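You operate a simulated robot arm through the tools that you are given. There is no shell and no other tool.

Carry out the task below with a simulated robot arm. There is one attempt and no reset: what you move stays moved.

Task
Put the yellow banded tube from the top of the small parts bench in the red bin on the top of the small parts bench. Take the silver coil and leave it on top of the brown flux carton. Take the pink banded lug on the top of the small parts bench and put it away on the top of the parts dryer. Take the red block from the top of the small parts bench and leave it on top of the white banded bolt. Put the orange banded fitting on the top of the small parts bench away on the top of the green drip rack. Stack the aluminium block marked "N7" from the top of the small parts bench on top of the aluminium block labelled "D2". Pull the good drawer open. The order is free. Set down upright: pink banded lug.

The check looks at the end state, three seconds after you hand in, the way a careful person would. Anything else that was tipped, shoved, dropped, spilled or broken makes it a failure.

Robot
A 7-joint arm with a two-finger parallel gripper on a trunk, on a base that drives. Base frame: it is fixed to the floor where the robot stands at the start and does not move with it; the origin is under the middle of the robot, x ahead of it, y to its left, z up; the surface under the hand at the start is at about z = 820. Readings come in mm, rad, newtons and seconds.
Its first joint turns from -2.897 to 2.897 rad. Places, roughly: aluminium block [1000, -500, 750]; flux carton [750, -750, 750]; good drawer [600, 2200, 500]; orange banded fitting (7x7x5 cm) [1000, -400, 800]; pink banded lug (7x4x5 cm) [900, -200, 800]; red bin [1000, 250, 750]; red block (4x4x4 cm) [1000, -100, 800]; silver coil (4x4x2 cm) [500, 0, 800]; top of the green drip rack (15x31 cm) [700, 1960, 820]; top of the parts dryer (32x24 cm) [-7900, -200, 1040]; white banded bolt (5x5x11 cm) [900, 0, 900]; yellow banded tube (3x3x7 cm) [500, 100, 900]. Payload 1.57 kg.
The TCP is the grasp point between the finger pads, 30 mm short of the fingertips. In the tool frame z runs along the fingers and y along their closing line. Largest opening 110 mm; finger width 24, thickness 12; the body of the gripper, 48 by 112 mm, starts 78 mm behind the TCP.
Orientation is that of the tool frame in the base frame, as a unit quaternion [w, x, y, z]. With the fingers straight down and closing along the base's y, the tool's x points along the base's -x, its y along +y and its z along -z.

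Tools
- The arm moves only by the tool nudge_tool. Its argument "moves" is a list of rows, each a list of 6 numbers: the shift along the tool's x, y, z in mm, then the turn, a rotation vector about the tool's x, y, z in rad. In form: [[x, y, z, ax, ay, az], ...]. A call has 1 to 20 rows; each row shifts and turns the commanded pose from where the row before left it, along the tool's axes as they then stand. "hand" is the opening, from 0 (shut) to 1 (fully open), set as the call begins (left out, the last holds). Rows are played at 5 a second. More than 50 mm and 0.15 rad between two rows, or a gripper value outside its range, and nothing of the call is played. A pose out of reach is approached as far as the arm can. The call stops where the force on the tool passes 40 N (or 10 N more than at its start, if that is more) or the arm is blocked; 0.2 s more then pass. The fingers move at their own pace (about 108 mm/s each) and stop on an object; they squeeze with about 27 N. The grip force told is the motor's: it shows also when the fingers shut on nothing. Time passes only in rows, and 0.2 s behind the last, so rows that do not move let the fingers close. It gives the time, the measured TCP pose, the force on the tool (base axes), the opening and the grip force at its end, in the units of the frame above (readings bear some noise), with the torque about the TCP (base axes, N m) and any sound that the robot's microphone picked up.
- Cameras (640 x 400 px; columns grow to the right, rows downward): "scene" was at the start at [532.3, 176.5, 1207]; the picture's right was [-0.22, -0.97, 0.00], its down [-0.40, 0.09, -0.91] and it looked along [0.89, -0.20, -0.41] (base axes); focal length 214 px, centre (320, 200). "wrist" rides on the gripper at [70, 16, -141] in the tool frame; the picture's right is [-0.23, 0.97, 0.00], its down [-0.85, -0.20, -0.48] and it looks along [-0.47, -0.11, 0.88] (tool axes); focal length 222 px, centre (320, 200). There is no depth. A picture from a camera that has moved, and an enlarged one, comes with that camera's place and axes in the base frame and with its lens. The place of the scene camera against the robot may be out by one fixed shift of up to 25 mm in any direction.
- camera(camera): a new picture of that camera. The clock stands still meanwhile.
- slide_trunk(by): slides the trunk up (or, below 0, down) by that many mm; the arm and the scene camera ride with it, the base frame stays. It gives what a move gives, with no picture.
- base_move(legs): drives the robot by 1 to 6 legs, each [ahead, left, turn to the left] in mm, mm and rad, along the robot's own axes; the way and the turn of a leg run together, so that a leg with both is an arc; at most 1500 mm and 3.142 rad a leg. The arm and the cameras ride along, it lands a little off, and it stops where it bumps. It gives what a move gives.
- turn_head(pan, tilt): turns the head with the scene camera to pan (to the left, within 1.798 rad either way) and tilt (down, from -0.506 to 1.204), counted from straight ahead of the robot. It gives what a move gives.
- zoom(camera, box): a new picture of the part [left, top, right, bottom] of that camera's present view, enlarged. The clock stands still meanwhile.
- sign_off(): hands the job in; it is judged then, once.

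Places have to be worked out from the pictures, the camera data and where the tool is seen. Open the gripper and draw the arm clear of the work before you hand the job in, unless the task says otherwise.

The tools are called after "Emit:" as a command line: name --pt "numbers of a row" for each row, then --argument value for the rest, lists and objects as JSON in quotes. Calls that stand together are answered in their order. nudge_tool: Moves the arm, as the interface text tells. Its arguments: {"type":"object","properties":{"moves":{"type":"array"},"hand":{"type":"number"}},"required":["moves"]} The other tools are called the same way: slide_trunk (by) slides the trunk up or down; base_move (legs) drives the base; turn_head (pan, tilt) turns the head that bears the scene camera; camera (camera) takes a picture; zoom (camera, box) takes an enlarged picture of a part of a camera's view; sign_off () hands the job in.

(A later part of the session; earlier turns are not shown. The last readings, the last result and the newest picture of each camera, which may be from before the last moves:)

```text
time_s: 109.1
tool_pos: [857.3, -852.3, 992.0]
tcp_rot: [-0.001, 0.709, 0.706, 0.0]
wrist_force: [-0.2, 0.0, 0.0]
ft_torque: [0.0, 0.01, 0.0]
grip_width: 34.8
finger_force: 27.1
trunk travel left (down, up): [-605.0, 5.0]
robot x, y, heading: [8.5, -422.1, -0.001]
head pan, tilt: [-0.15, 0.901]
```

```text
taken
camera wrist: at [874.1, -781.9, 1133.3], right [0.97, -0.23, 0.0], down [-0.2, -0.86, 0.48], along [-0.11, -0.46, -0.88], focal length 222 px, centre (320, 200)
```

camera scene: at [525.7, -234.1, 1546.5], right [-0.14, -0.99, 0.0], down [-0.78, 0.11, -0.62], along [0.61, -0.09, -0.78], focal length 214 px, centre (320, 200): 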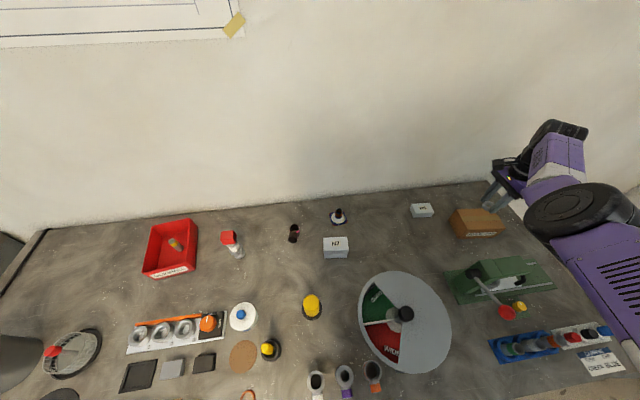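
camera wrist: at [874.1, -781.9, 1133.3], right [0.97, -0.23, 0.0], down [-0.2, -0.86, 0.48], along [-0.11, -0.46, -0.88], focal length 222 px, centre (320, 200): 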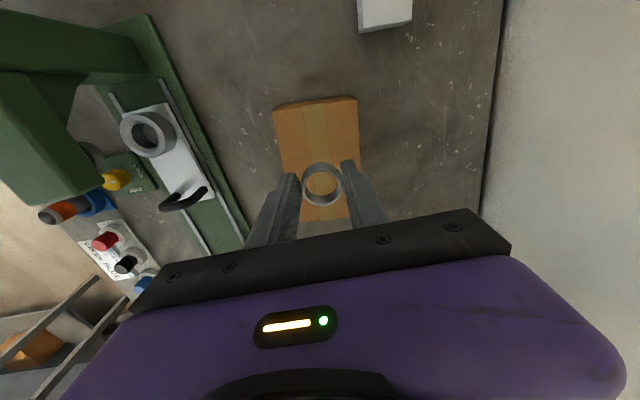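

Excellent: the lever is entirely clear of the arm now, and the coil is above the carton. Descend to ~935 then in small steps.

Emit:
nudge_tool --pt "-4 1 25 0 0 0" --pt "0 0 20 0 0 0" --pt "0 0 10 0 0 0" --pt "0 0 0 0 0 0"

Emit:
nudge_tool --pt "0 0 4 0 0 0" --pt "0 0 0 0 0 0"

Emit:
nudge_tool --pt "0 0 3 0 0 0" --pt "0 0 0 0 0 0"

Emit:
camera --camera "scene"

Emit:
zoom --camera "wrist" --box '[220, 70, 420, 230]'

```text
time_s: 110.1
tool_pos: [846.8, -849.7, 942.7]
tcp_rot: [-0.001, 0.708, 0.706, 0.0]
wrist_force: [0.1, 0.6, -1.7]
ft_torque: [0.02, 0.03, 0.03]
grip_width: 35.0
finger_force: 27.0
out of reach, approached as far as the arm can: row 1, 2, 3
trunk travel left (down, up): [-605.0, 5.0]
robot x, y, heading: [10.3, -420.2, 0.009]
head pan, tilt: [-0.15, 0.901]
```

```text
time_s: 110.7
tool_pos: [845.2, -849.4, 938.8]
tcp_rot: [-0.001, 0.709, 0.706, 0.0]
wrist_force: [-0.1, 0.3, 0.5]
ft_torque: [0.0, 0.01, 0.02]
grip_width: 34.6
finger_force: 27.3
trunk travel left (down, up): [-605.0, 5.0]
robot x, y, heading: [10.9, -419.5, 0.007]
head pan, tilt: [-0.15, 0.901]
```

```text
time_s: 111.3
tool_pos: [846.3, -848.6, 936.1]
tcp_rot: [-0.001, 0.708, 0.706, 0.0]
wrist_force: [0.4, -0.4, -0.4]
ft_torque: [0.0, 0.04, 0.02]
grip_width: 34.8
finger_force: 27.0
trunk travel left (down, up): [-605.0, 5.0]
robot x, y, heading: [5.3, -421.9, 0.003]
head pan, tilt: [-0.15, 0.901]
```

```text
taken
camera scene: at [525.7, -234.1, 1546.5], right [-0.14, -0.99, 0.0], down [-0.78, 0.11, -0.62], along [0.61, -0.09, -0.78], focal length 214 px, centre (320, 200)
```

scene: 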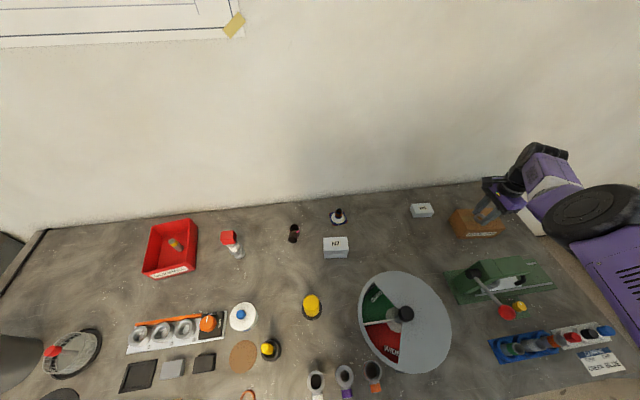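

```text
2.50 times, centred on (320, 150) of wrist
camera zoom: at [862.6, -778.6, 1077.2], right [0.97, -0.23, 0.0], down [-0.2, -0.86, 0.48], along [-0.11, -0.46, -0.88], focal length 555 px, centre (320, 325)
```

zoom: 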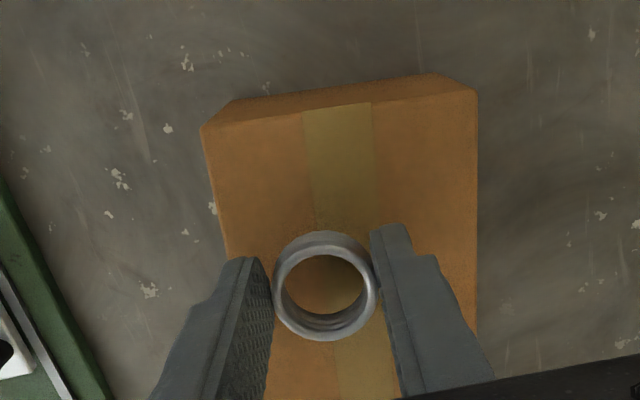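

The raised trunk limits reach (stopped at x≈846). I raise the hand a bit, lower the trunk, and re-centre over the carton.

Emit:
nudge_tool --pt "0 0 -40 0 0 0" --pt "0 0 -40 0 0 0" --pt "0 0 -40 0 0 0" --pt "0 0 0 0 0 0"

Emit:
slide_trunk --by -100

Emit:
camera --camera "wrist"

Emit:
camera --camera "scene"

```text
time_s: 112.3
tool_pos: [846.9, -848.3, 1055.4]
tcp_rot: [-0.002, 0.709, 0.705, 0.0]
wrist_force: [0.3, 0.0, 0.5]
ft_torque: [-0.02, 0.0, 0.0]
grip_width: 34.7
finger_force: 27.3
trunk travel left (down, up): [-605.0, 5.0]
robot x, y, heading: [13.8, -423.2, 0.006]
head pan, tilt: [-0.15, 0.901]
```

```text
time_s: 113.6
tool_pos: [847.6, -849.6, 954.3]
tcp_rot: [-0.002, 0.708, 0.706, 0.0]
wrist_force: [-0.2, 0.7, 0.0]
ft_torque: [0.02, -0.05, 0.0]
grip_width: 34.9
finger_force: 26.7
trunk travel left (down, up): [-505.0, 105.0]
robot x, y, heading: [10.3, -422.9, 0.005]
head pan, tilt: [-0.15, 0.901]
```

```text
taken
camera wrist: at [864.1, -779.0, 1096.4], right [0.97, -0.23, 0.0], down [-0.2, -0.86, 0.48], along [-0.11, -0.46, -0.88], focal length 222 px, centre (320, 200)
```

wrist: 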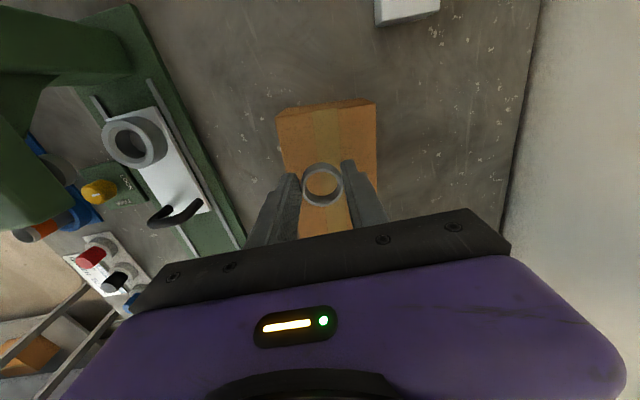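

```text
taken
camera scene: at [525.6, -234.1, 1446.5], right [-0.14, -0.99, 0.0], down [-0.78, 0.11, -0.62], along [0.61, -0.09, -0.78], focal length 214 px, centre (320, 200)
```

scene: 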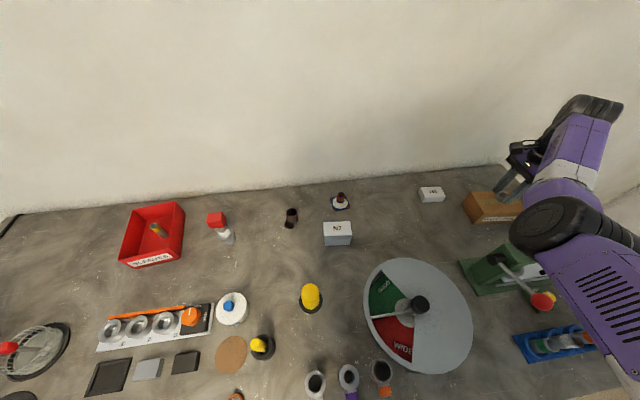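

All clear. Re-centre (+10 in x, -8 in y) and descend stepwise.

Emit:
nudge_tool --pt "-8 10 5 0 0 0" --pt "0 0 8 0 0 0" --pt "0 0 6 0 0 0" --pt "0 0 0 0 0 0"

Emit:
nudge_tool --pt "0 0 3 0 0 0" --pt "0 0 0 0 0 0"

Emit:
nudge_tool --pt "0 0 3 0 0 0" --pt "0 0 0 0 0 0"

Emit:
nudge_tool --pt "0 0 3 0 0 0" --pt "0 0 0 0 0 0"

Emit:
zoom --camera "wrist" --box '[220, 70, 420, 230]'

Emit:
zoom --camera "scene" --box '[440, 130, 640, 255]'

```text
time_s: 114.6
tool_pos: [856.7, -857.8, 935.6]
tcp_rot: [-0.001, 0.708, 0.706, -0.001]
wrist_force: [1.3, -0.4, -0.2]
ft_torque: [0.04, 0.0, 0.02]
grip_width: 34.7
finger_force: 27.1
trunk travel left (down, up): [-505.0, 105.0]
robot x, y, heading: [13.0, -422.2, 0.005]
head pan, tilt: [-0.15, 0.901]
```

```text
time_s: 115.2
tool_pos: [857.1, -857.0, 932.3]
tcp_rot: [-0.001, 0.709, 0.706, -0.001]
wrist_force: [0.0, 1.0, 0.3]
ft_torque: [0.01, -0.02, 0.03]
grip_width: 34.5
finger_force: 27.0
trunk travel left (down, up): [-505.0, 105.0]
robot x, y, heading: [8.7, -422.1, 0.001]
head pan, tilt: [-0.15, 0.901]
```

```text
time_s: 115.8
tool_pos: [856.5, -857.8, 929.6]
tcp_rot: [-0.001, 0.708, 0.706, 0.0]
wrist_force: [-0.7, -0.2, -0.3]
ft_torque: [0.0, -0.01, -0.01]
grip_width: 35.1
finger_force: 27.1
trunk travel left (down, up): [-505.0, 105.0]
robot x, y, heading: [7.9, -422.0, 0.007]
head pan, tilt: [-0.15, 0.901]
```

```text
time_s: 116.4
tool_pos: [858.1, -857.9, 927.1]
tcp_rot: [-0.001, 0.708, 0.706, -0.001]
wrist_force: [-0.6, -0.4, 2.3]
ft_torque: [0.0, 0.03, 0.02]
grip_width: 34.8
finger_force: 27.3
trunk travel left (down, up): [-505.0, 105.0]
robot x, y, heading: [10.2, -423.8, 0.006]
head pan, tilt: [-0.15, 0.901]
```

```text
2.50 times, centred on (320, 150) of wrist
camera zoom: at [874.2, -787.0, 1068.7], right [0.97, -0.23, 0.0], down [-0.2, -0.86, 0.48], along [-0.11, -0.46, -0.88], focal length 555 px, centre (320, 325)
```

zoom: 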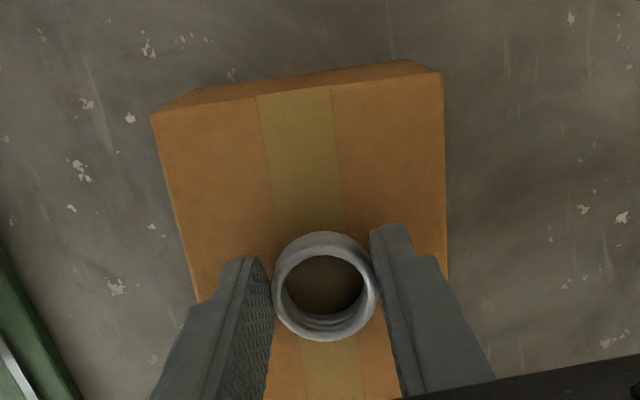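

```text
3.20 times, centred on (540, 192) of scene
camera zoom: at [525.6, -234.0, 1446.5], right [-0.14, -0.99, 0.0], down [-0.78, 0.11, -0.62], along [0.61, -0.09, -0.78], focal length 686 px, centre (-384, 224)
```

zoom: 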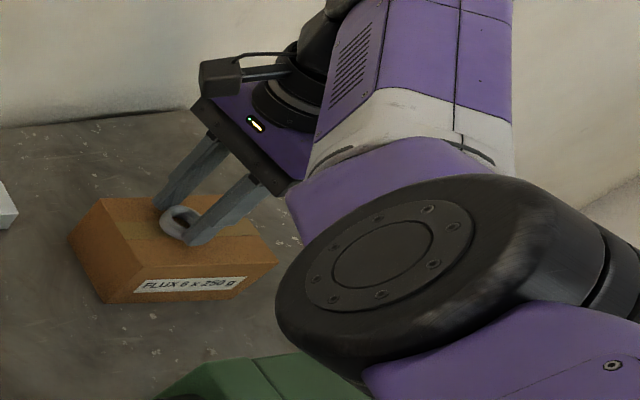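

The carton reads "FLUX 6 x 250 g". First touch seems near; small steps more.

Emit:
nudge_tool --pt "0 0 1.5 0 0 0" --pt "0 0 0 0 0 0"

Emit:
nudge_tool --pt "0 0 1.5 0 0 0" --pt "0 0 0 0 0 0"

```text
time_s: 117.0
tool_pos: [857.3, -858.1, 926.4]
tcp_rot: [0.001, 0.708, 0.706, 0.0]
wrist_force: [0.0, 2.2, 15.5]
ft_torque: [0.21, 0.05, -0.05]
grip_width: 35.0
finger_force: 27.0
trunk travel left (down, up): [-505.0, 105.0]
robot x, y, heading: [10.0, -419.7, 0.007]
head pan, tilt: [-0.15, 0.901]
```

```text
time_s: 117.6
tool_pos: [857.6, -857.6, 925.1]
tcp_rot: [-0.001, 0.708, 0.706, -0.001]
wrist_force: [-0.5, 1.9, 18.5]
ft_torque: [-0.07, 0.01, 0.01]
grip_width: 34.8
finger_force: 27.1
trunk travel left (down, up): [-505.0, 105.0]
robot x, y, heading: [10.8, -425.2, 0.007]
head pan, tilt: [-0.15, 0.901]
```

Contact confirmed. Relax, release with a modest opening, and rise.

Emit:
nudge_tool --pt "0 0 -1.5 0 0 0" --pt "0 0 0 0 0 0"

Emit:
nudge_tool --pt "0 0 0 0 0 0" --pt "0 0 0 0 0 0" --pt "0 0 0 0 0 0" --hand 0.6

Emit:
nudge_tool --pt "0 0 -20 0 0 0" --pt "0 0 -40 0 0 0" --pt "0 0 -45 0 0 0" --pt "0 0 -45 0 0 0" --pt "0 0 -45 0 0 0" --pt "0 0 0 0 0 0"

Emit:
camera --camera "wrist"

Emit:
camera --camera "scene"

```text
time_s: 118.2
tool_pos: [857.0, -856.7, 925.1]
tcp_rot: [-0.002, 0.709, 0.705, 0.0]
wrist_force: [3.8, -2.5, 11.1]
ft_torque: [-0.24, -0.24, 0.04]
grip_width: 34.9
finger_force: 26.5
trunk travel left (down, up): [-505.0, 105.0]
robot x, y, heading: [11.8, -424.6, 0.006]
head pan, tilt: [-0.15, 0.901]
```

```text
time_s: 119.0
tool_pos: [855.7, -857.2, 925.1]
tcp_rot: [-0.001, 0.708, 0.706, 0.0]
wrist_force: [-0.4, -0.5, -0.3]
ft_torque: [0.02, 0.0, 0.01]
grip_width: 65.9
finger_force: 0.1
trunk travel left (down, up): [-505.0, 105.0]
robot x, y, heading: [10.5, -419.6, 0.005]
head pan, tilt: [-0.15, 0.901]
```

```text
time_s: 120.4
tool_pos: [858.0, -856.3, 1120.7]
tcp_rot: [-0.001, 0.708, 0.706, 0.0]
wrist_force: [0.2, 0.8, 0.0]
ft_torque: [0.02, 0.03, 0.04]
grip_width: 66.1
finger_force: 0.0
trunk travel left (down, up): [-505.0, 105.0]
robot x, y, heading: [11.4, -421.8, 0.005]
head pan, tilt: [-0.15, 0.901]
```

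```text
taken
camera wrist: at [876.1, -786.3, 1262.4], right [0.97, -0.23, 0.0], down [-0.2, -0.86, 0.48], along [-0.11, -0.46, -0.88], focal length 222 px, centre (320, 200)
```

wrist: 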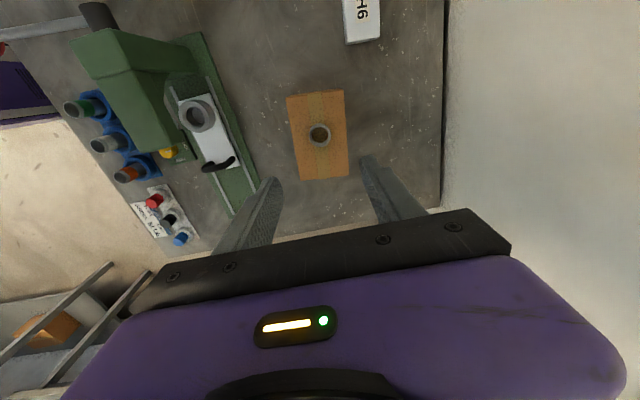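

```text
taken
camera scene: at [525.6, -234.0, 1446.5], right [-0.14, -0.99, 0.0], down [-0.78, 0.11, -0.62], along [0.61, -0.09, -0.78], focal length 214 px, centre (320, 200)
```

scene: 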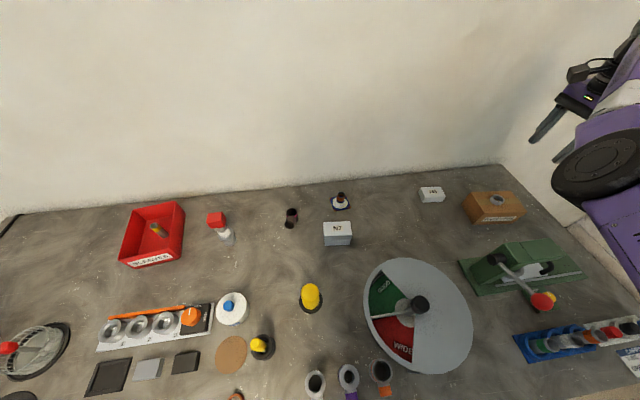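

Coil is centred on the carton. Next: the orange fitting. I turn the head left, rise while yawing the hand back, and then reposition base and trunk.

Emit:
turn_head --pan 0.4 --tilt 0.9

Emit:
nudge_tool --pt "0 0 -18 0 0 -0.143" --pt "0 0 -18 0 0 -0.143" --pt "0 0 -18 0 0 -0.143" --pt "0 0 -18 0 0 -0.143" --pt "0 0 -18 0 0 -0.143" --pt "0 0 -18 0 0 -0.143" --pt "0 0 -18 0 0 -0.143" --pt "0 0 -18 0 0 -0.143" --pt "0 0 -18 0 0 -0.143" --pt "0 0 -18 0 0 -0.143" --pt "0 0 -18 0 0 -0.143" --pt "0 40 0 0 0 0" --pt "0 40 0 0 0 0" --pt "0 40 0 0 0 0" --pt "0 40 0 0 0 0" --pt "0 40 0 0 0 0" --pt "0 0 0 0 0 0" --hand 0.8

Emit:
base_move --legs '[[0, 125, 0]]'

Emit:
slide_trunk --by -260

Emit:
camera --camera "wrist"

Emit:
camera --camera "scene"

```text
time_s: 121.4
tool_pos: [858.8, -857.5, 1120.7]
tcp_rot: [-0.001, 0.709, 0.706, 0.0]
wrist_force: [-0.2, 1.0, -0.7]
ft_torque: [-0.01, -0.02, -0.02]
grip_width: 66.0
finger_force: 0.0
trunk travel left (down, up): [-505.0, 105.0]
robot x, y, heading: [8.7, -420.3, 0.003]
head pan, tilt: [0.4, 0.901]
```

```text
time_s: 125.0
tool_pos: [854.5, -849.8, 1317.4]
tcp_rot: [-0.001, 0.002, 1.0, 0.002]
wrist_force: [0.7, -0.6, -0.2]
ft_torque: [-0.02, -0.01, 0.0]
grip_width: 88.3
finger_force: 0.0
out of reach, approached as far as the arm can: row 11, 12, 13, 14, 15, 16
trunk travel left (down, up): [-505.0, 105.0]
robot x, y, heading: [8.1, -424.2, 0.003]
head pan, tilt: [0.4, 0.901]
```

```text
time_s: 126.2
tool_pos: [853.1, -726.0, 1316.3]
tcp_rot: [-0.001, 0.001, 1.0, 0.002]
wrist_force: [0.0, -0.9, 0.1]
ft_torque: [0.04, 0.0, -0.02]
grip_width: 88.0
finger_force: 0.1
trunk travel left (down, up): [-505.0, 105.0]
robot x, y, heading: [7.9, -296.2, 0.005]
head pan, tilt: [0.4, 0.901]
```

```text
time_s: 128.9
tool_pos: [852.6, -724.8, 1057.3]
tcp_rot: [-0.001, 0.002, 1.0, 0.002]
wrist_force: [-0.7, 0.0, 0.2]
ft_torque: [-0.03, 0.0, 0.01]
grip_width: 88.1
finger_force: 0.0
trunk travel left (down, up): [-245.0, 365.0]
robot x, y, heading: [6.5, -291.1, 0.003]
head pan, tilt: [0.4, 0.901]
```

```text
taken
camera wrist: at [783.9, -708.1, 1198.7], right [0.23, 0.97, 0.0], down [0.86, -0.2, 0.48], along [0.46, -0.11, -0.88], focal length 222 px, centre (320, 200)
```

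wrist: 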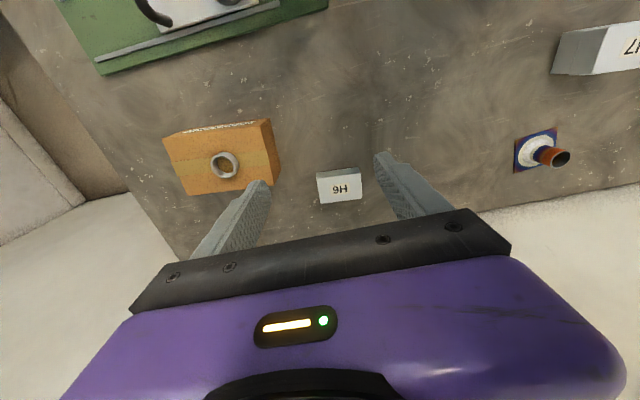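

```text
taken
camera scene: at [520.4, -68.5, 1186.5], right [0.39, -0.92, 0.0], down [-0.72, -0.31, -0.62], along [0.57, 0.24, -0.78], focal length 214 px, centre (320, 200)
```

scene: 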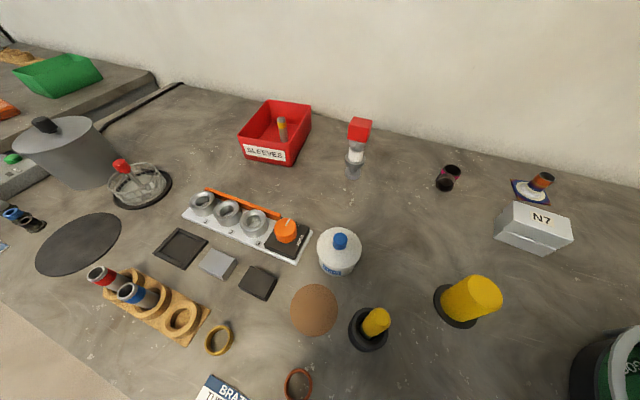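

Now at (853,-725,1057). Move left and ahead to over the fitting.

Emit:
nudge_tool --pt "0 44 0 0 0 0" --pt "0 44 0 0 0 0" --pt "0 44 0 0 0 0" --pt "0 44 0 0 0 0" --pt "0 44 0 0 0 0" --pt "0 44 0 0 0 0" --pt "-30 35 0 0 0 0" --pt "-30 35 0 0 0 0" --pt "-30 0 10 0 0 0" --pt "-20 0 20 0 0 0" --pt "0 0 0 0 0 0"

Emit:
camera --camera "wrist"

Emit:
zoom --camera "wrist" --box '[200, 80, 440, 230]'

```text
time_s: 131.3
tool_pos: [914.7, -645.3, 1038.9]
tcp_rot: [-0.001, 0.002, 1.0, 0.002]
wrist_force: [-0.3, 0.3, 0.0]
ft_torque: [-0.02, 0.01, 0.01]
grip_width: 87.8
finger_force: 0.0
out of reach, approached as far as the arm can: row 1, 2, 3, 4, 5, 6, 8, 9, 10
trunk travel left (down, up): [-245.0, 365.0]
robot x, y, heading: [9.9, -297.4, 0.007]
head pan, tilt: [0.4, 0.901]
```

```text
taken
camera wrist: at [845.1, -627.1, 1180.3], right [0.23, 0.97, 0.0], down [0.86, -0.2, 0.48], along [0.46, -0.11, -0.88], focal length 222 px, centre (320, 200)
```

wrist: 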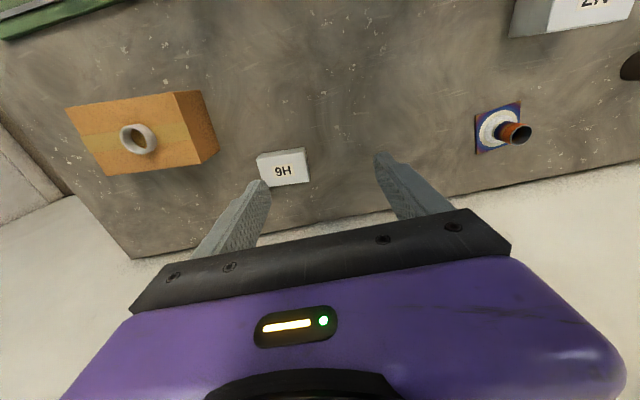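

```text
2.67 times, centred on (320, 155) of wrist
camera zoom: at [845.1, -627.1, 1180.3], right [0.23, 0.97, 0.0], down [0.86, -0.2, 0.48], along [0.46, -0.11, -0.88], focal length 592 px, centre (320, 320)
```

zoom: 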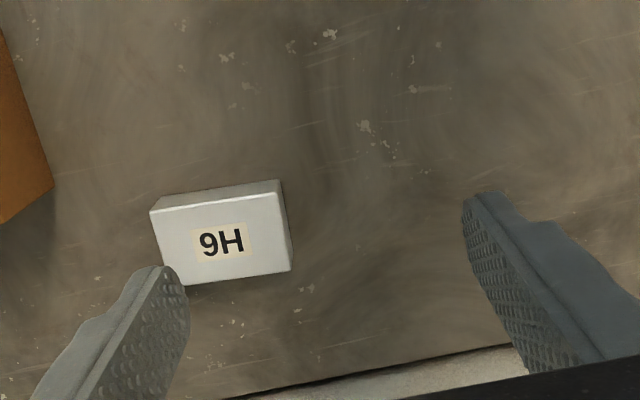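

The arm is near its reach limit there; I retract toward the robot first, then move left.

Emit:
nudge_tool --pt "40 10 0 0 0 0" --pt "40 10 0 0 0 0" --pt "40 10 0 0 0 0" --pt "0 0 0 0 0 0"

Emit:
nudge_tool --pt "0 40 0 0 0 0" --pt "0 40 0 0 0 0" --pt "0 40 0 0 0 0" --pt "0 40 0 0 0 0" --pt "0 40 0 0 0 0" --pt "0 40 0 0 0 0" --pt "0 0 0 0 0 0"

Emit:
camera --camera "wrist"

Emit:
camera --camera "scene"

```text
time_s: 132.3
tool_pos: [899.2, -657.4, 1056.5]
tcp_rot: [-0.002, 0.001, 1.0, 0.002]
wrist_force: [-0.8, 0.2, -0.3]
ft_torque: [-0.03, 0.0, -0.03]
grip_width: 87.9
finger_force: 0.1
out of reach, approached as far as the arm can: row 1, 2, 3
trunk travel left (down, up): [-245.0, 365.0]
robot x, y, heading: [9.6, -298.5, -0.001]
head pan, tilt: [0.4, 0.901]
```

```text
time_s: 133.9
tool_pos: [974.8, -444.3, 1087.7]
tcp_rot: [-0.003, 0.001, 1.0, 0.002]
wrist_force: [0.1, -0.1, -0.4]
ft_torque: [0.01, -0.01, 0.03]
grip_width: 87.9
finger_force: 0.1
out of reach, approached as far as the arm can: row 1, 2, 3, 4, 5, 6
trunk travel left (down, up): [-245.0, 365.0]
robot x, y, heading: [7.2, -298.0, 0.005]
head pan, tilt: [0.4, 0.901]
```

```text
taken
camera wrist: at [905.4, -427.4, 1228.4], right [0.23, 0.97, 0.0], down [0.86, -0.2, 0.47], along [0.46, -0.11, -0.88], focal length 222 px, centre (320, 200)
```

wrist: 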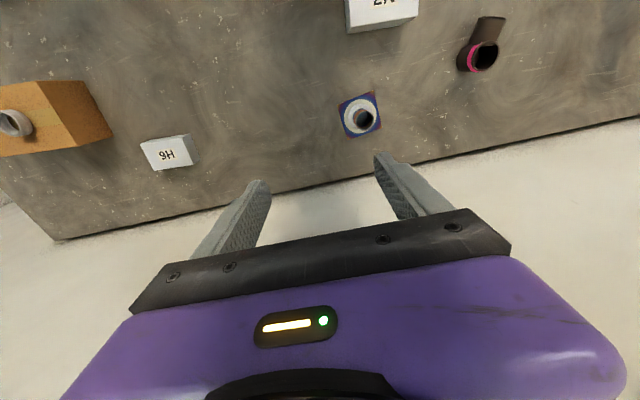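

```text
taken
camera scene: at [520.3, -68.4, 1186.5], right [0.39, -0.92, 0.0], down [-0.72, -0.31, -0.62], along [0.57, 0.24, -0.78], focal length 214 px, centre (320, 200)
```

scene: 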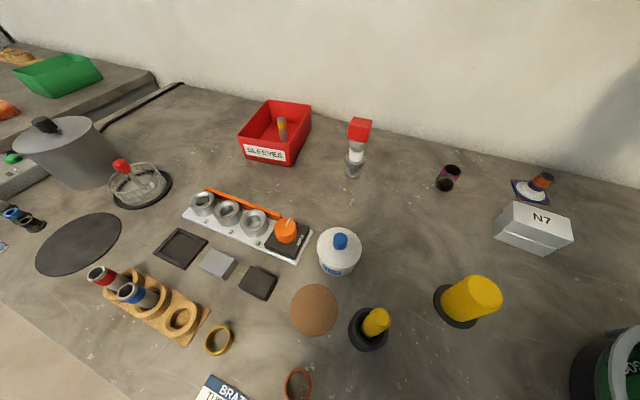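

The arm appears stuck in a stretched configuration. I look at it with the head before trying to fold it back.

Emit:
turn_head --pan 0.0 --tilt 0.6

Emit:
camera --camera "scene"

```text
time_s: 134.8
tool_pos: [974.5, -446.2, 1086.8]
tcp_rot: [-0.002, 0.001, 1.0, 0.002]
wrist_force: [-0.6, -1.2, 1.2]
ft_torque: [-0.02, -0.02, -0.01]
grip_width: 88.0
finger_force: 0.0
trunk travel left (down, up): [-245.0, 365.0]
robot x, y, heading: [8.2, -293.8, 0.002]
head pan, tilt: [0.0, 0.6]
```

```text
taken
camera scene: at [539.3, -97.7, 1211.2], right [0.0, -1.0, 0.0], down [-0.57, 0.0, -0.82], along [0.82, 0.0, -0.57], focal length 214 px, centre (320, 200)
```

scene: 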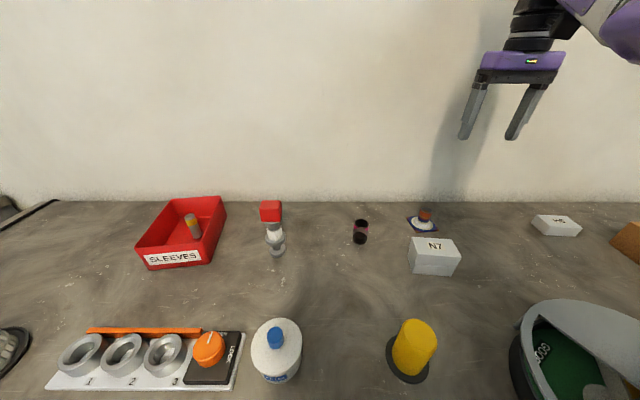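

Test a small move down and left to see whether the arm tracks now.

Emit:
nudge_tool --pt "0 0 15 0 0 0" --pt "0 0 15 0 0 0" --pt "0 0 0 0 0 0"

Emit:
nudge_tool --pt "0 20 0 0 0 0" --pt "0 20 0 0 0 0" --pt "0 0 0 0 0 0"

Emit:
nudge_tool --pt "30 0 0 0 0 0" --pt "30 0 0 0 0 0" --pt "0 0 0 0 0 0"

Emit:
camera --camera "scene"

```text
time_s: 135.6
tool_pos: [982.6, -447.7, 1059.9]
tcp_rot: [-0.003, 0.002, 1.0, 0.003]
wrist_force: [0.1, 0.1, 0.4]
ft_torque: [-0.04, 0.04, -0.01]
grip_width: 87.9
finger_force: 0.0
out of reach, approached as far as the arm can: row 1, 2
trunk travel left (down, up): [-245.0, 365.0]
robot x, y, heading: [10.5, -289.8, -0.004]
head pan, tilt: [0.0, 0.6]
```

```text
time_s: 136.4
tool_pos: [990.9, -409.1, 1062.2]
tcp_rot: [-0.002, 0.002, 1.0, 0.002]
wrist_force: [0.7, 0.3, 0.1]
ft_torque: [0.01, 0.01, -0.02]
grip_width: 88.0
finger_force: 0.1
out of reach, approached as far as the arm can: row 1, 2
trunk travel left (down, up): [-245.0, 365.0]
robot x, y, heading: [7.0, -297.8, -0.001]
head pan, tilt: [0.0, 0.6]
```

```text
time_s: 137.2
tool_pos: [985.1, -414.4, 1071.1]
tcp_rot: [-0.003, 0.002, 1.0, 0.002]
wrist_force: [0.3, 0.2, 0.7]
ft_torque: [-0.01, -0.01, -0.01]
grip_width: 88.2
finger_force: 0.1
out of reach, approached as far as the arm can: row 1, 2
trunk travel left (down, up): [-245.0, 365.0]
robot x, y, heading: [8.5, -293.5, 0.004]
head pan, tilt: [0.0, 0.6]
```

```text
taken
camera scene: at [539.3, -97.8, 1211.3], right [0.0, -1.0, 0.0], down [-0.56, 0.0, -0.83], along [0.83, 0.0, -0.56], focal length 214 px, centre (320, 200)
```

scene: 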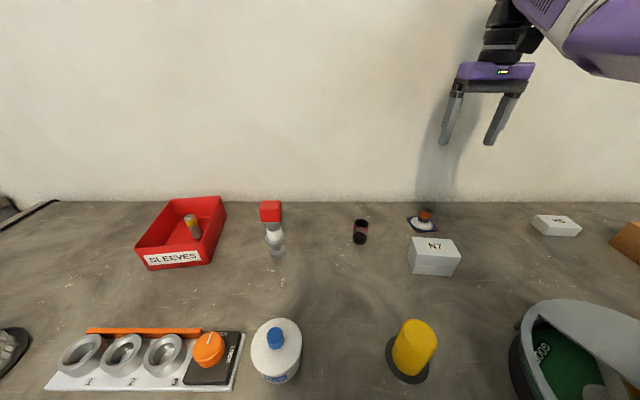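

I look further right/up to see the arm's shape.

Emit:
turn_head --pan -0.5 --tilt 0.2

Emit:
camera --camera "scene"

```text
time_s: 138.1
tool_pos: [986.7, -414.7, 1071.4]
tcp_rot: [-0.003, 0.002, 1.0, 0.001]
wrist_force: [0.0, 0.0, 0.3]
ft_torque: [-0.01, 0.0, -0.02]
grip_width: 87.9
finger_force: 0.0
trunk travel left (down, up): [-245.0, 365.0]
robot x, y, heading: [7.9, -298.5, -0.005]
head pan, tilt: [-0.499, 0.201]
```

```text
taken
camera scene: at [532.9, -142.4, 1248.0], right [-0.48, -0.88, 0.0], down [-0.18, 0.1, -0.98], along [0.86, -0.47, -0.2], focal length 214 px, centre (320, 200)
```

scene: 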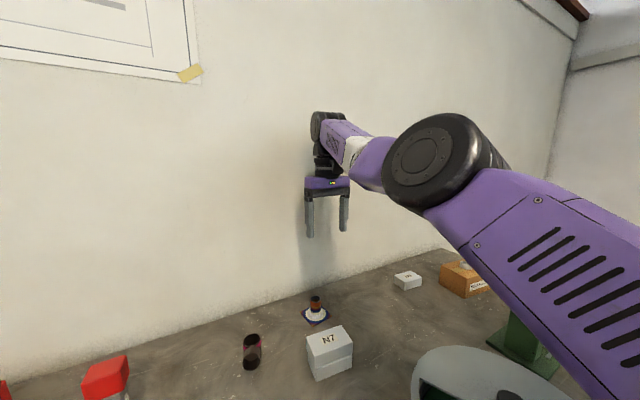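

The arm is almost straight (singular). I command a clear inward pull with a longer target so it folds.

Emit:
turn_head --pan 0.4 --tilt 0.6

Emit:
nudge_tool --pt "35 0 0 0 0 0" --pt "35 0 0 0 0 0" --pt "35 0 0 0 0 0" --pt "35 0 0 0 0 0" --pt "35 0 0 0 0 0" --pt "0 0 0 0 0 0" --pt "0 0 0 0 0 0"

Emit:
camera --camera "wrist"

```text
time_s: 139.3
tool_pos: [985.7, -414.4, 1070.2]
tcp_rot: [-0.002, 0.003, 1.0, 0.002]
wrist_force: [0.1, -0.7, 0.0]
ft_torque: [0.0, 0.01, 0.03]
grip_width: 88.0
finger_force: 0.0
trunk travel left (down, up): [-245.0, 365.0]
robot x, y, heading: [8.4, -297.0, -0.002]
head pan, tilt: [0.4, 0.6]
```

```text
time_s: 140.9
tool_pos: [966.2, -427.7, 1112.7]
tcp_rot: [-0.002, 0.001, 1.0, 0.002]
wrist_force: [-0.2, -0.1, 0.2]
ft_torque: [0.01, -0.03, -0.04]
grip_width: 88.0
finger_force: 0.0
out of reach, approached as far as the arm can: row 1, 2, 3, 4, 5
trunk travel left (down, up): [-245.0, 365.0]
robot x, y, heading: [8.7, -298.2, 0.003]
head pan, tilt: [0.4, 0.6]
```

```text
taken
camera wrist: at [898.2, -410.9, 1254.5], right [0.23, 0.97, 0.0], down [0.86, -0.2, 0.47], along [0.46, -0.11, -0.88], focal length 222 px, centre (320, 200)
```

wrist: 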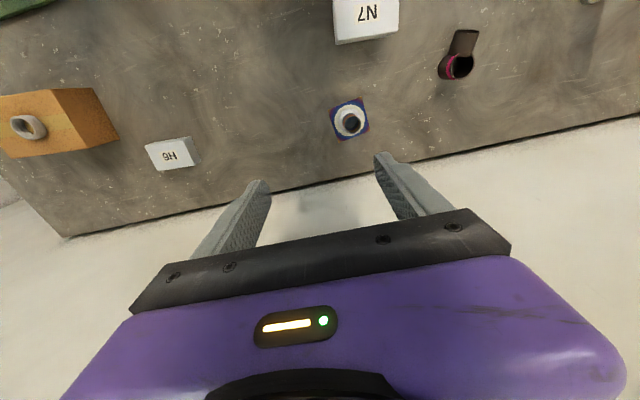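

Still sliding along a limit. I test whether a yaw change frees it (perhaps a wrist joint is at its stop).

Emit:
nudge_tool --pt "0 0 0 0 0 0.14" --pt "0 0 0 0 0 0.14" --pt "0 0 0 0 0 0.14" --pt "0 0 0 0 0 0"

Emit:
nudge_tool --pt "20 -9 0 0 0 0" --pt "20 -9 0 0 0 0" --pt "0 0 0 0 0 0"

```text
time_s: 141.9
tool_pos: [967.5, -428.8, 1112.6]
tcp_rot: [-0.003, 0.211, 0.977, 0.001]
wrist_force: [-0.2, -0.6, 0.0]
ft_torque: [0.02, 0.03, -0.04]
grip_width: 87.9
finger_force: 0.0
trunk travel left (down, up): [-245.0, 365.0]
robot x, y, heading: [7.1, -296.4, 0.002]
head pan, tilt: [0.4, 0.6]
```

```text
time_s: 142.7
tool_pos: [964.1, -433.4, 1116.2]
tcp_rot: [-0.001, 0.21, 0.978, 0.002]
wrist_force: [0.6, 0.3, -0.3]
ft_torque: [0.02, 0.01, -0.03]
grip_width: 88.0
finger_force: 0.1
out of reach, approached as far as the arm can: row 1, 2
trunk travel left (down, up): [-245.0, 365.0]
robot x, y, heading: [9.1, -296.1, 0.004]
head pan, tilt: [0.4, 0.6]
```

Yaw moves freely, so the elbow is what's stretched. I undo the yaw and try pitching the fingers outward, which needs the wrist to come inward.

Emit:
nudge_tool --pt "0 0 0 0 0 -0.14" --pt "0 0 0 0 0 -0.14" --pt "0 0 0 0 0 -0.14" --pt "0 0 0 0 0 0"

Emit:
nudge_tool --pt "0 0 0 0 -0.1 0" --pt "0 0 0 0 -0.1 0" --pt "0 0 0 0 -0.1 0" --pt "0 0 0 0 0 0"

Emit:
turn_head --pan -0.4 --tilt 0.2

Emit:
camera --camera "scene"

```text
time_s: 143.7
tool_pos: [964.7, -433.1, 1116.9]
tcp_rot: [-0.001, 0.001, 1.0, 0.0]
wrist_force: [0.6, -0.2, 0.8]
ft_torque: [0.01, 0.0, -0.01]
grip_width: 87.9
finger_force: 0.0
trunk travel left (down, up): [-245.0, 365.0]
robot x, y, heading: [8.9, -296.3, 0.001]
head pan, tilt: [0.4, 0.6]
```

```text
time_s: 144.7
tool_pos: [992.7, -439.5, 1130.0]
tcp_rot: [0.071, 0.003, 0.997, 0.003]
wrist_force: [-1.3, 0.3, -0.7]
ft_torque: [0.02, -0.03, -0.02]
grip_width: 88.1
finger_force: 0.0
out of reach, approached as far as the arm can: row 1, 2, 3
trunk travel left (down, up): [-245.0, 365.0]
robot x, y, heading: [8.6, -292.5, 0.001]
head pan, tilt: [0.4, 0.6]
```

```text
time_s: 145.8
tool_pos: [992.2, -439.4, 1130.0]
tcp_rot: [0.07, 0.003, 0.998, 0.001]
wrist_force: [0.1, 0.1, -0.1]
ft_torque: [0.02, 0.03, 0.02]
grip_width: 88.1
finger_force: 0.0
trunk travel left (down, up): [-245.0, 365.0]
robot x, y, heading: [11.4, -294.5, 0.005]
head pan, tilt: [-0.4, 0.201]
```

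```text
taken
camera scene: at [536.9, -134.0, 1248.0], right [-0.39, -0.92, 0.0], down [-0.18, 0.08, -0.98], along [0.9, -0.38, -0.2], focal length 214 px, centre (320, 200)
```

scene: 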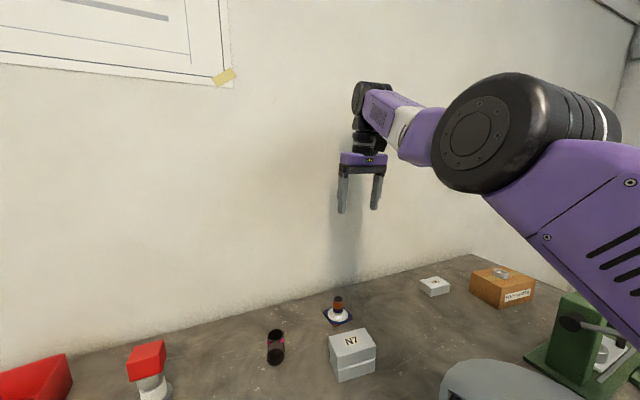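

Reviewing the flags: moves with an outward component were not refused, so this may be an inner limit. I restore the pitch and test a small outward/down move.

Emit:
nudge_tool --pt "0 0 0 0 0.1 0" --pt "0 0 0 0 0.041 0" --pt "0 0 0 0 0 0"

Emit:
nudge_tool --pt "-15 0 0 0 0 0" --pt "-15 0 0 0 0 0" --pt "0 0 0 0 0 0"

Emit:
nudge_tool --pt "0 0 20 0 0 0" --pt "0 0 0 0 0 0"

Emit:
nudge_tool --pt "0 0 -20 0 0 0" --pt "0 0 0 0 0 0"

```text
time_s: 146.7
tool_pos: [971.0, -432.2, 1126.4]
tcp_rot: [0.02, 0.002, 1.0, 0.002]
wrist_force: [0.7, -0.1, 0.9]
ft_torque: [0.02, 0.03, 0.02]
grip_width: 87.9
finger_force: 0.0
out of reach, approached as far as the arm can: row 1
trunk travel left (down, up): [-245.0, 365.0]
robot x, y, heading: [9.8, -294.9, -0.003]
head pan, tilt: [-0.4, 0.201]
```

```text
time_s: 147.4
tool_pos: [966.3, -428.2, 1123.2]
tcp_rot: [0.006, 0.004, 1.0, 0.003]
wrist_force: [0.3, -0.2, -0.5]
ft_torque: [0.02, 0.02, 0.01]
grip_width: 88.1
finger_force: 0.1
out of reach, approached as far as the arm can: row 1, 2
trunk travel left (down, up): [-245.0, 365.0]
robot x, y, heading: [14.1, -298.3, 0.001]
head pan, tilt: [-0.4, 0.201]
```

```text
time_s: 148.1
tool_pos: [970.8, -430.7, 1104.4]
tcp_rot: [-0.001, 0.002, 1.0, 0.003]
wrist_force: [0.2, -0.4, 0.6]
ft_torque: [0.01, 0.03, 0.01]
grip_width: 88.2
finger_force: 0.1
out of reach, approached as far as the arm can: row 1
trunk travel left (down, up): [-245.0, 365.0]
robot x, y, heading: [8.7, -294.1, 0.007]
head pan, tilt: [-0.4, 0.201]
```

```text
time_s: 148.7
tool_pos: [971.8, -427.2, 1114.6]
tcp_rot: [0.009, -0.002, 1.0, -0.003]
wrist_force: [0.1, -0.1, -1.1]
ft_torque: [0.01, 0.02, 0.02]
grip_width: 88.0
finger_force: 0.2
out of reach, approached as far as the arm can: row 1
trunk travel left (down, up): [-245.0, 365.0]
robot x, y, heading: [12.8, -297.3, 0.003]
head pan, tilt: [-0.4, 0.201]
```

The arm is in a thin sliver of reachable space in an odd branch. I'll go back the way it came: raise the trunk, swing right, yaw as before and lower the hand relative to the shoulder, where it tracked normally.

Emit:
turn_head --pan 0.4 --tilt 0.6

Emit:
slide_trunk --by 260

Emit:
nudge_tool --pt "8 -38 0 0 0 0" --pt "9 -38 0 0 0 0" --pt "11 -38 0 0 0 0" --pt "13 -38 0 0 0 0" --pt "15 -38 0 0 0 0" --pt "17 -38 0 0 0 0" --pt "19 -38 0 0 0 0" --pt "20 -38 0 0 0 0" --pt "0 0 0 0 0 0"

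Emit:
nudge_tool --pt "0 0 18 0 0 0.143" --pt "0 0 18 0 0 0.143" --pt "0 0 18 0 0 0.143" --pt "0 0 18 0 0 0.143" --pt "0 0 18 0 0 0.143" --pt "0 0 0 0 0 0"

```text
time_s: 149.8
tool_pos: [972.0, -427.7, 1114.0]
tcp_rot: [0.009, -0.003, 1.0, -0.002]
wrist_force: [-0.5, 0.4, -0.6]
ft_torque: [0.01, 0.0, 0.03]
grip_width: 88.0
finger_force: 0.1
trunk travel left (down, up): [-245.0, 365.0]
robot x, y, heading: [14.4, -296.1, 0.005]
head pan, tilt: [0.4, 0.6]
```

```text
time_s: 152.4
tool_pos: [971.9, -428.1, 1376.0]
tcp_rot: [0.008, -0.002, 1.0, -0.004]
wrist_force: [-0.4, 0.6, 0.3]
ft_torque: [-0.02, -0.05, -0.01]
grip_width: 88.0
finger_force: 0.0
trunk travel left (down, up): [-505.0, 105.0]
robot x, y, heading: [10.3, -297.4, 0.0]
head pan, tilt: [0.4, 0.6]
```

```text
time_s: 154.4
tool_pos: [841.8, -713.9, 1371.6]
tcp_rot: [0.008, -0.002, 1.0, -0.002]
wrist_force: [0.4, -0.2, -1.4]
ft_torque: [0.02, -0.05, -0.03]
grip_width: 88.0
finger_force: 0.0
out of reach, approached as far as the arm can: row 3, 5, 6, 7, 8
trunk travel left (down, up): [-505.0, 105.0]
robot x, y, heading: [11.6, -294.1, 0.007]
head pan, tilt: [0.4, 0.6]
```

```text
time_s: 155.8
tool_pos: [862.7, -730.0, 1290.7]
tcp_rot: [0.007, 0.349, 0.937, 0.001]
wrist_force: [0.5, -0.3, -1.4]
ft_torque: [-0.02, 0.02, -0.03]
grip_width: 87.9
finger_force: 0.0
out of reach, approached as far as the arm can: row 1, 2, 3, 4, 5
trunk travel left (down, up): [-505.0, 105.0]
robot x, y, heading: [10.8, -294.3, 0.001]
head pan, tilt: [0.4, 0.6]
```

Still sliding on the limit; continue down with yaw toward the earlier good pose.

Emit:
nudge_tool --pt "0 0 18 0 0 0.143" --pt "0 0 18 0 0 0.143" --pt "0 0 18 0 0 0.143" --pt "0 0 18 0 0 0.143" --pt "0 0 18 0 0 0.143" --pt "0 0 18 0 0 0.143" --pt "0 0 30 0 0 0" --pt "0 0 30 0 0 0" --pt "0 0 30 0 0 0" --pt "0 0 30 0 0 0" --pt "0 0 0 0 0 0"

Emit:
turn_head --pan -0.3 --tilt 0.6

Emit:
camera --camera "scene"

```text
time_s: 158.2
tool_pos: [887.1, -744.3, 1067.2]
tcp_rot: [0.005, 0.706, 0.709, 0.004]
wrist_force: [-0.1, -0.4, -0.4]
ft_torque: [0.0, 0.04, -0.02]
grip_width: 88.4
finger_force: 0.1
out of reach, approached as far as the arm can: row 1, 2, 3, 4, 6, 7
trunk travel left (down, up): [-505.0, 105.0]
robot x, y, heading: [10.4, -293.7, -0.0]
head pan, tilt: [0.4, 0.6]
```

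```text
time_s: 159.3
tool_pos: [887.0, -744.7, 1067.6]
tcp_rot: [0.005, 0.706, 0.708, 0.005]
wrist_force: [-0.2, -0.7, -0.1]
ft_torque: [-0.02, -0.02, -0.02]
grip_width: 88.0
finger_force: 0.2
trunk travel left (down, up): [-505.0, 105.0]
robot x, y, heading: [6.2, -295.3, 0.004]
head pan, tilt: [-0.3, 0.6]
```

```text
taken
camera scene: at [535.5, -123.9, 1471.3], right [-0.29, -0.96, 0.0], down [-0.54, 0.17, -0.83], along [0.79, -0.24, -0.56], focal length 214 px, centre (320, 200)
```

scene: 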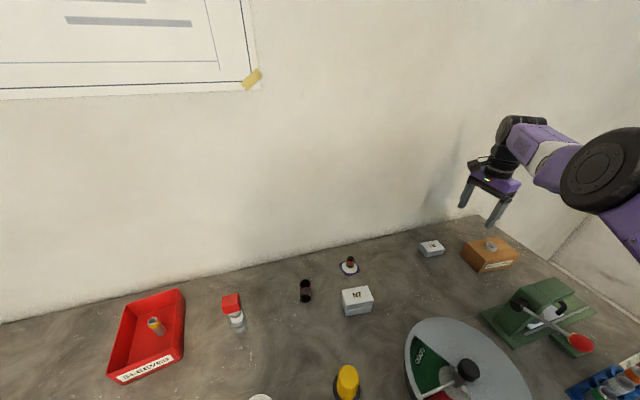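

Rows 8–10 tracked. Now test an inward pull at this lower relative height.

Emit:
nudge_tool --pt "10 -20 0 0 0 0" --pt "10 -20 0 0 0 0" --pt "10 -20 0 0 0 0" --pt "0 0 0 0 0 0"

```text
time_s: 160.3
tool_pos: [876.8, -758.8, 1065.4]
tcp_rot: [0.006, 0.705, 0.709, 0.004]
wrist_force: [0.3, 0.0, 0.6]
ft_torque: [0.03, 0.0, -0.01]
grip_width: 87.9
finger_force: 0.0
out of reach, approached as far as the arm can: row 1, 2, 3
trunk travel left (down, up): [-505.0, 105.0]
robot x, y, heading: [7.5, -294.1, 0.002]
head pan, tilt: [-0.3, 0.6]
```

Inner limit again. I try extending outward fully (straight arm) and then pulling in, to let the elbow pick the other branch.

Emit:
nudge_tool --pt "-10 20 0 0 0 0" --pt "-10 20 0 0 0 0" --pt "-10 20 0 0 0 0" --pt "0 0 0 0 0 0"

Emit:
nudge_tool --pt "10 -20 0 0 0 0" --pt "10 -20 0 0 0 0" --pt "10 -20 0 0 0 0" --pt "10 -20 0 0 0 0" --pt "10 -20 0 0 0 0" --pt "0 0 0 0 0 0"

Emit:
camera --camera "scene"

```text
time_s: 161.3
tool_pos: [887.4, -747.7, 1068.5]
tcp_rot: [0.008, 0.706, 0.708, 0.005]
wrist_force: [0.5, 0.2, 0.3]
ft_torque: [0.0, -0.01, -0.01]
grip_width: 88.0
finger_force: 0.1
out of reach, approached as far as the arm can: row 1, 2, 3
trunk travel left (down, up): [-505.0, 105.0]
robot x, y, heading: [6.6, -300.8, -0.003]
head pan, tilt: [-0.3, 0.6]
```

```text
time_s: 162.7
tool_pos: [869.2, -766.2, 1062.5]
tcp_rot: [0.007, 0.705, 0.709, 0.004]
wrist_force: [0.4, 0.7, 0.0]
ft_torque: [0.01, 0.0, -0.01]
grip_width: 87.8
finger_force: 0.0
out of reach, approached as far as the arm can: row 1, 2, 3, 4, 5
trunk travel left (down, up): [-505.0, 105.0]
robot x, y, heading: [10.5, -292.3, 0.009]
head pan, tilt: [-0.3, 0.6]
```

```text
taken
camera scene: at [535.4, -124.0, 1471.3], right [-0.29, -0.96, 0.0], down [-0.54, 0.17, -0.83], along [0.79, -0.24, -0.56], focal length 214 px, centre (320, 200)
```

scene: 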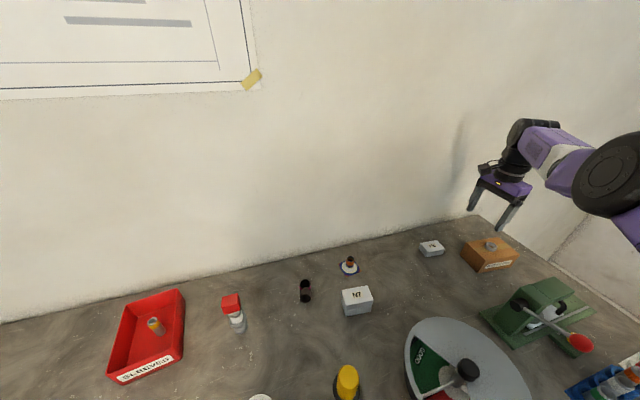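

Let me reproduce the earlier situation at the carton that did unlock (trunk at top, hand low), clear of objects at about (848,-720,940), and then rise.

Emit:
slide_trunk --by 100

Emit:
nudge_tool --pt "5 -2 25 0 0 0" --pt "5 -2 25 0 0 0" --pt "5 -2 25 0 0 0" --pt "5 -2 25 0 0 0" --pt "5 -2 25 0 0 0" --pt "5 -2 25 0 0 0" --pt "0 0 25 0 0 0" --pt "0 0 0 0 0 0"

Emit:
camera --camera "wrist"

Emit:
camera --camera "scene"

```text
time_s: 164.1
tool_pos: [869.6, -765.6, 1162.0]
tcp_rot: [0.007, 0.706, 0.708, 0.004]
wrist_force: [0.0, -1.3, -0.2]
ft_torque: [0.01, 0.0, 0.0]
grip_width: 88.1
finger_force: 0.0
trunk travel left (down, up): [-605.0, 5.0]
robot x, y, heading: [9.2, -296.8, 0.004]
head pan, tilt: [-0.3, 0.6]
```

```text
time_s: 165.8
tool_pos: [861.9, -737.2, 988.8]
tcp_rot: [0.007, 0.706, 0.708, 0.005]
wrist_force: [0.2, -0.1, 0.2]
ft_torque: [0.02, 0.03, 0.01]
grip_width: 88.3
finger_force: 0.1
out of reach, approached as far as the arm can: row 2, 7
trunk travel left (down, up): [-605.0, 5.0]
robot x, y, heading: [9.5, -296.7, 0.001]
head pan, tilt: [-0.3, 0.6]
```

```text
taken
camera wrist: at [875.6, -666.0, 1129.3], right [0.97, -0.22, 0.02], down [-0.2, -0.85, 0.48], along [-0.09, -0.47, -0.88], focal length 222 px, centre (320, 200)
```

wrist: 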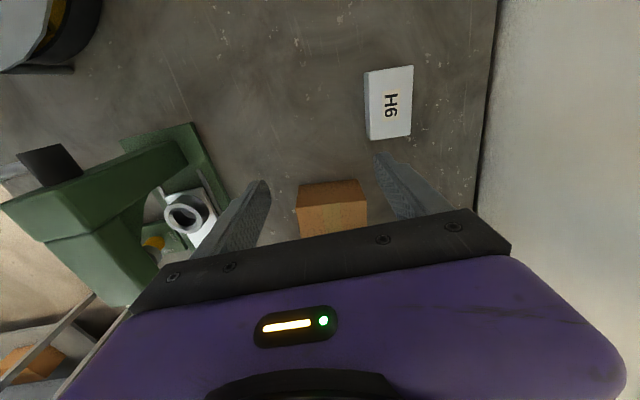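

```text
taken
camera scene: at [535.4, -124.0, 1571.3], right [-0.29, -0.96, 0.0], down [-0.54, 0.17, -0.83], along [0.79, -0.24, -0.56], focal length 214 px, centre (320, 200)
```

scene: 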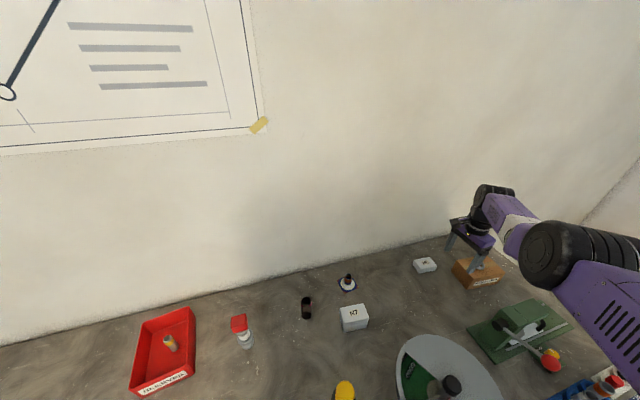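

Most rows tracked. Now try going up and inward from here.

Emit:
nudge_tool --pt "0 0 -20 0 0 0" --pt "0 0 -20 0 0 0" --pt "0 0 0 0 0 0"

Emit:
nudge_tool --pt "10 -15 0 0 0 0" --pt "10 -15 0 0 0 0" --pt "0 0 0 0 0 0"

```text
time_s: 166.7
tool_pos: [866.0, -742.2, 1025.9]
tcp_rot: [0.006, 0.705, 0.709, 0.004]
wrist_force: [0.8, -0.6, 0.5]
ft_torque: [-0.02, -0.01, -0.02]
grip_width: 87.8
finger_force: 0.0
out of reach, approached as far as the arm can: row 2
trunk travel left (down, up): [-605.0, 5.0]
robot x, y, heading: [6.2, -297.6, -0.0]
head pan, tilt: [-0.3, 0.6]
```

```text
time_s: 167.4
tool_pos: [861.4, -743.9, 1016.3]
tcp_rot: [0.006, 0.706, 0.708, 0.004]
wrist_force: [0.3, 0.4, 0.3]
ft_torque: [0.02, 0.02, -0.01]
grip_width: 87.9
finger_force: 0.0
out of reach, approached as far as the arm can: row 1, 2
trunk travel left (down, up): [-605.0, 5.0]
robot x, y, heading: [6.8, -297.8, 0.004]
head pan, tilt: [-0.3, 0.6]
```

Both directions are refused here; the elbow seems locked straight. I try combining an inward step with an outward pitch of the fingers, which asks the wrist to come in much further.

Emit:
nudge_tool --pt "14 -44 0 -0.14 0 0" --pt "14 -44 0 0 0 0" --pt "0 0 0 0 0 0"

Emit:
nudge_tool --pt "0 -45 -20 0 0 0" --pt "0 -45 -20 0 0 0" --pt "0 0 0 0 0 0"

Emit:
nudge_tool --pt "0 -30 38 0 0 0" --pt "0 -30 38 0 0 0" --pt "0 0 0 0 0 0"

```text
time_s: 168.2
tool_pos: [844.2, -784.7, 981.3]
tcp_rot: [0.055, 0.704, 0.706, 0.056]
wrist_force: [0.4, -0.3, 0.6]
ft_torque: [0.01, -0.04, 0.0]
grip_width: 88.2
finger_force: 0.1
out of reach, approached as far as the arm can: row 1, 2
trunk travel left (down, up): [-605.0, 5.0]
robot x, y, heading: [8.2, -295.6, 0.003]
head pan, tilt: [-0.3, 0.6]
```

```text
time_s: 169.1
tool_pos: [790.7, -834.1, 989.0]
tcp_rot: [0.054, 0.704, 0.706, 0.055]
wrist_force: [0.0, 0.3, 0.5]
ft_torque: [0.02, 0.04, -0.03]
grip_width: 87.8
finger_force: 0.0
out of reach, approached as far as the arm can: row 1, 2
trunk travel left (down, up): [-605.0, 5.0]
robot x, y, heading: [9.3, -296.7, -0.003]
head pan, tilt: [-0.3, 0.6]
```

```text
time_s: 169.8
tool_pos: [747.5, -836.0, 908.1]
tcp_rot: [0.059, 0.703, 0.707, 0.054]
wrist_force: [18.4, 0.1, 14.0]
ft_torque: [0.33, 2.43, -0.46]
grip_width: 88.0
finger_force: 0.2
trunk travel left (down, up): [-605.0, 5.0]
robot x, y, heading: [9.0, -297.4, 0.005]
head pan, tilt: [-0.3, 0.6]
```

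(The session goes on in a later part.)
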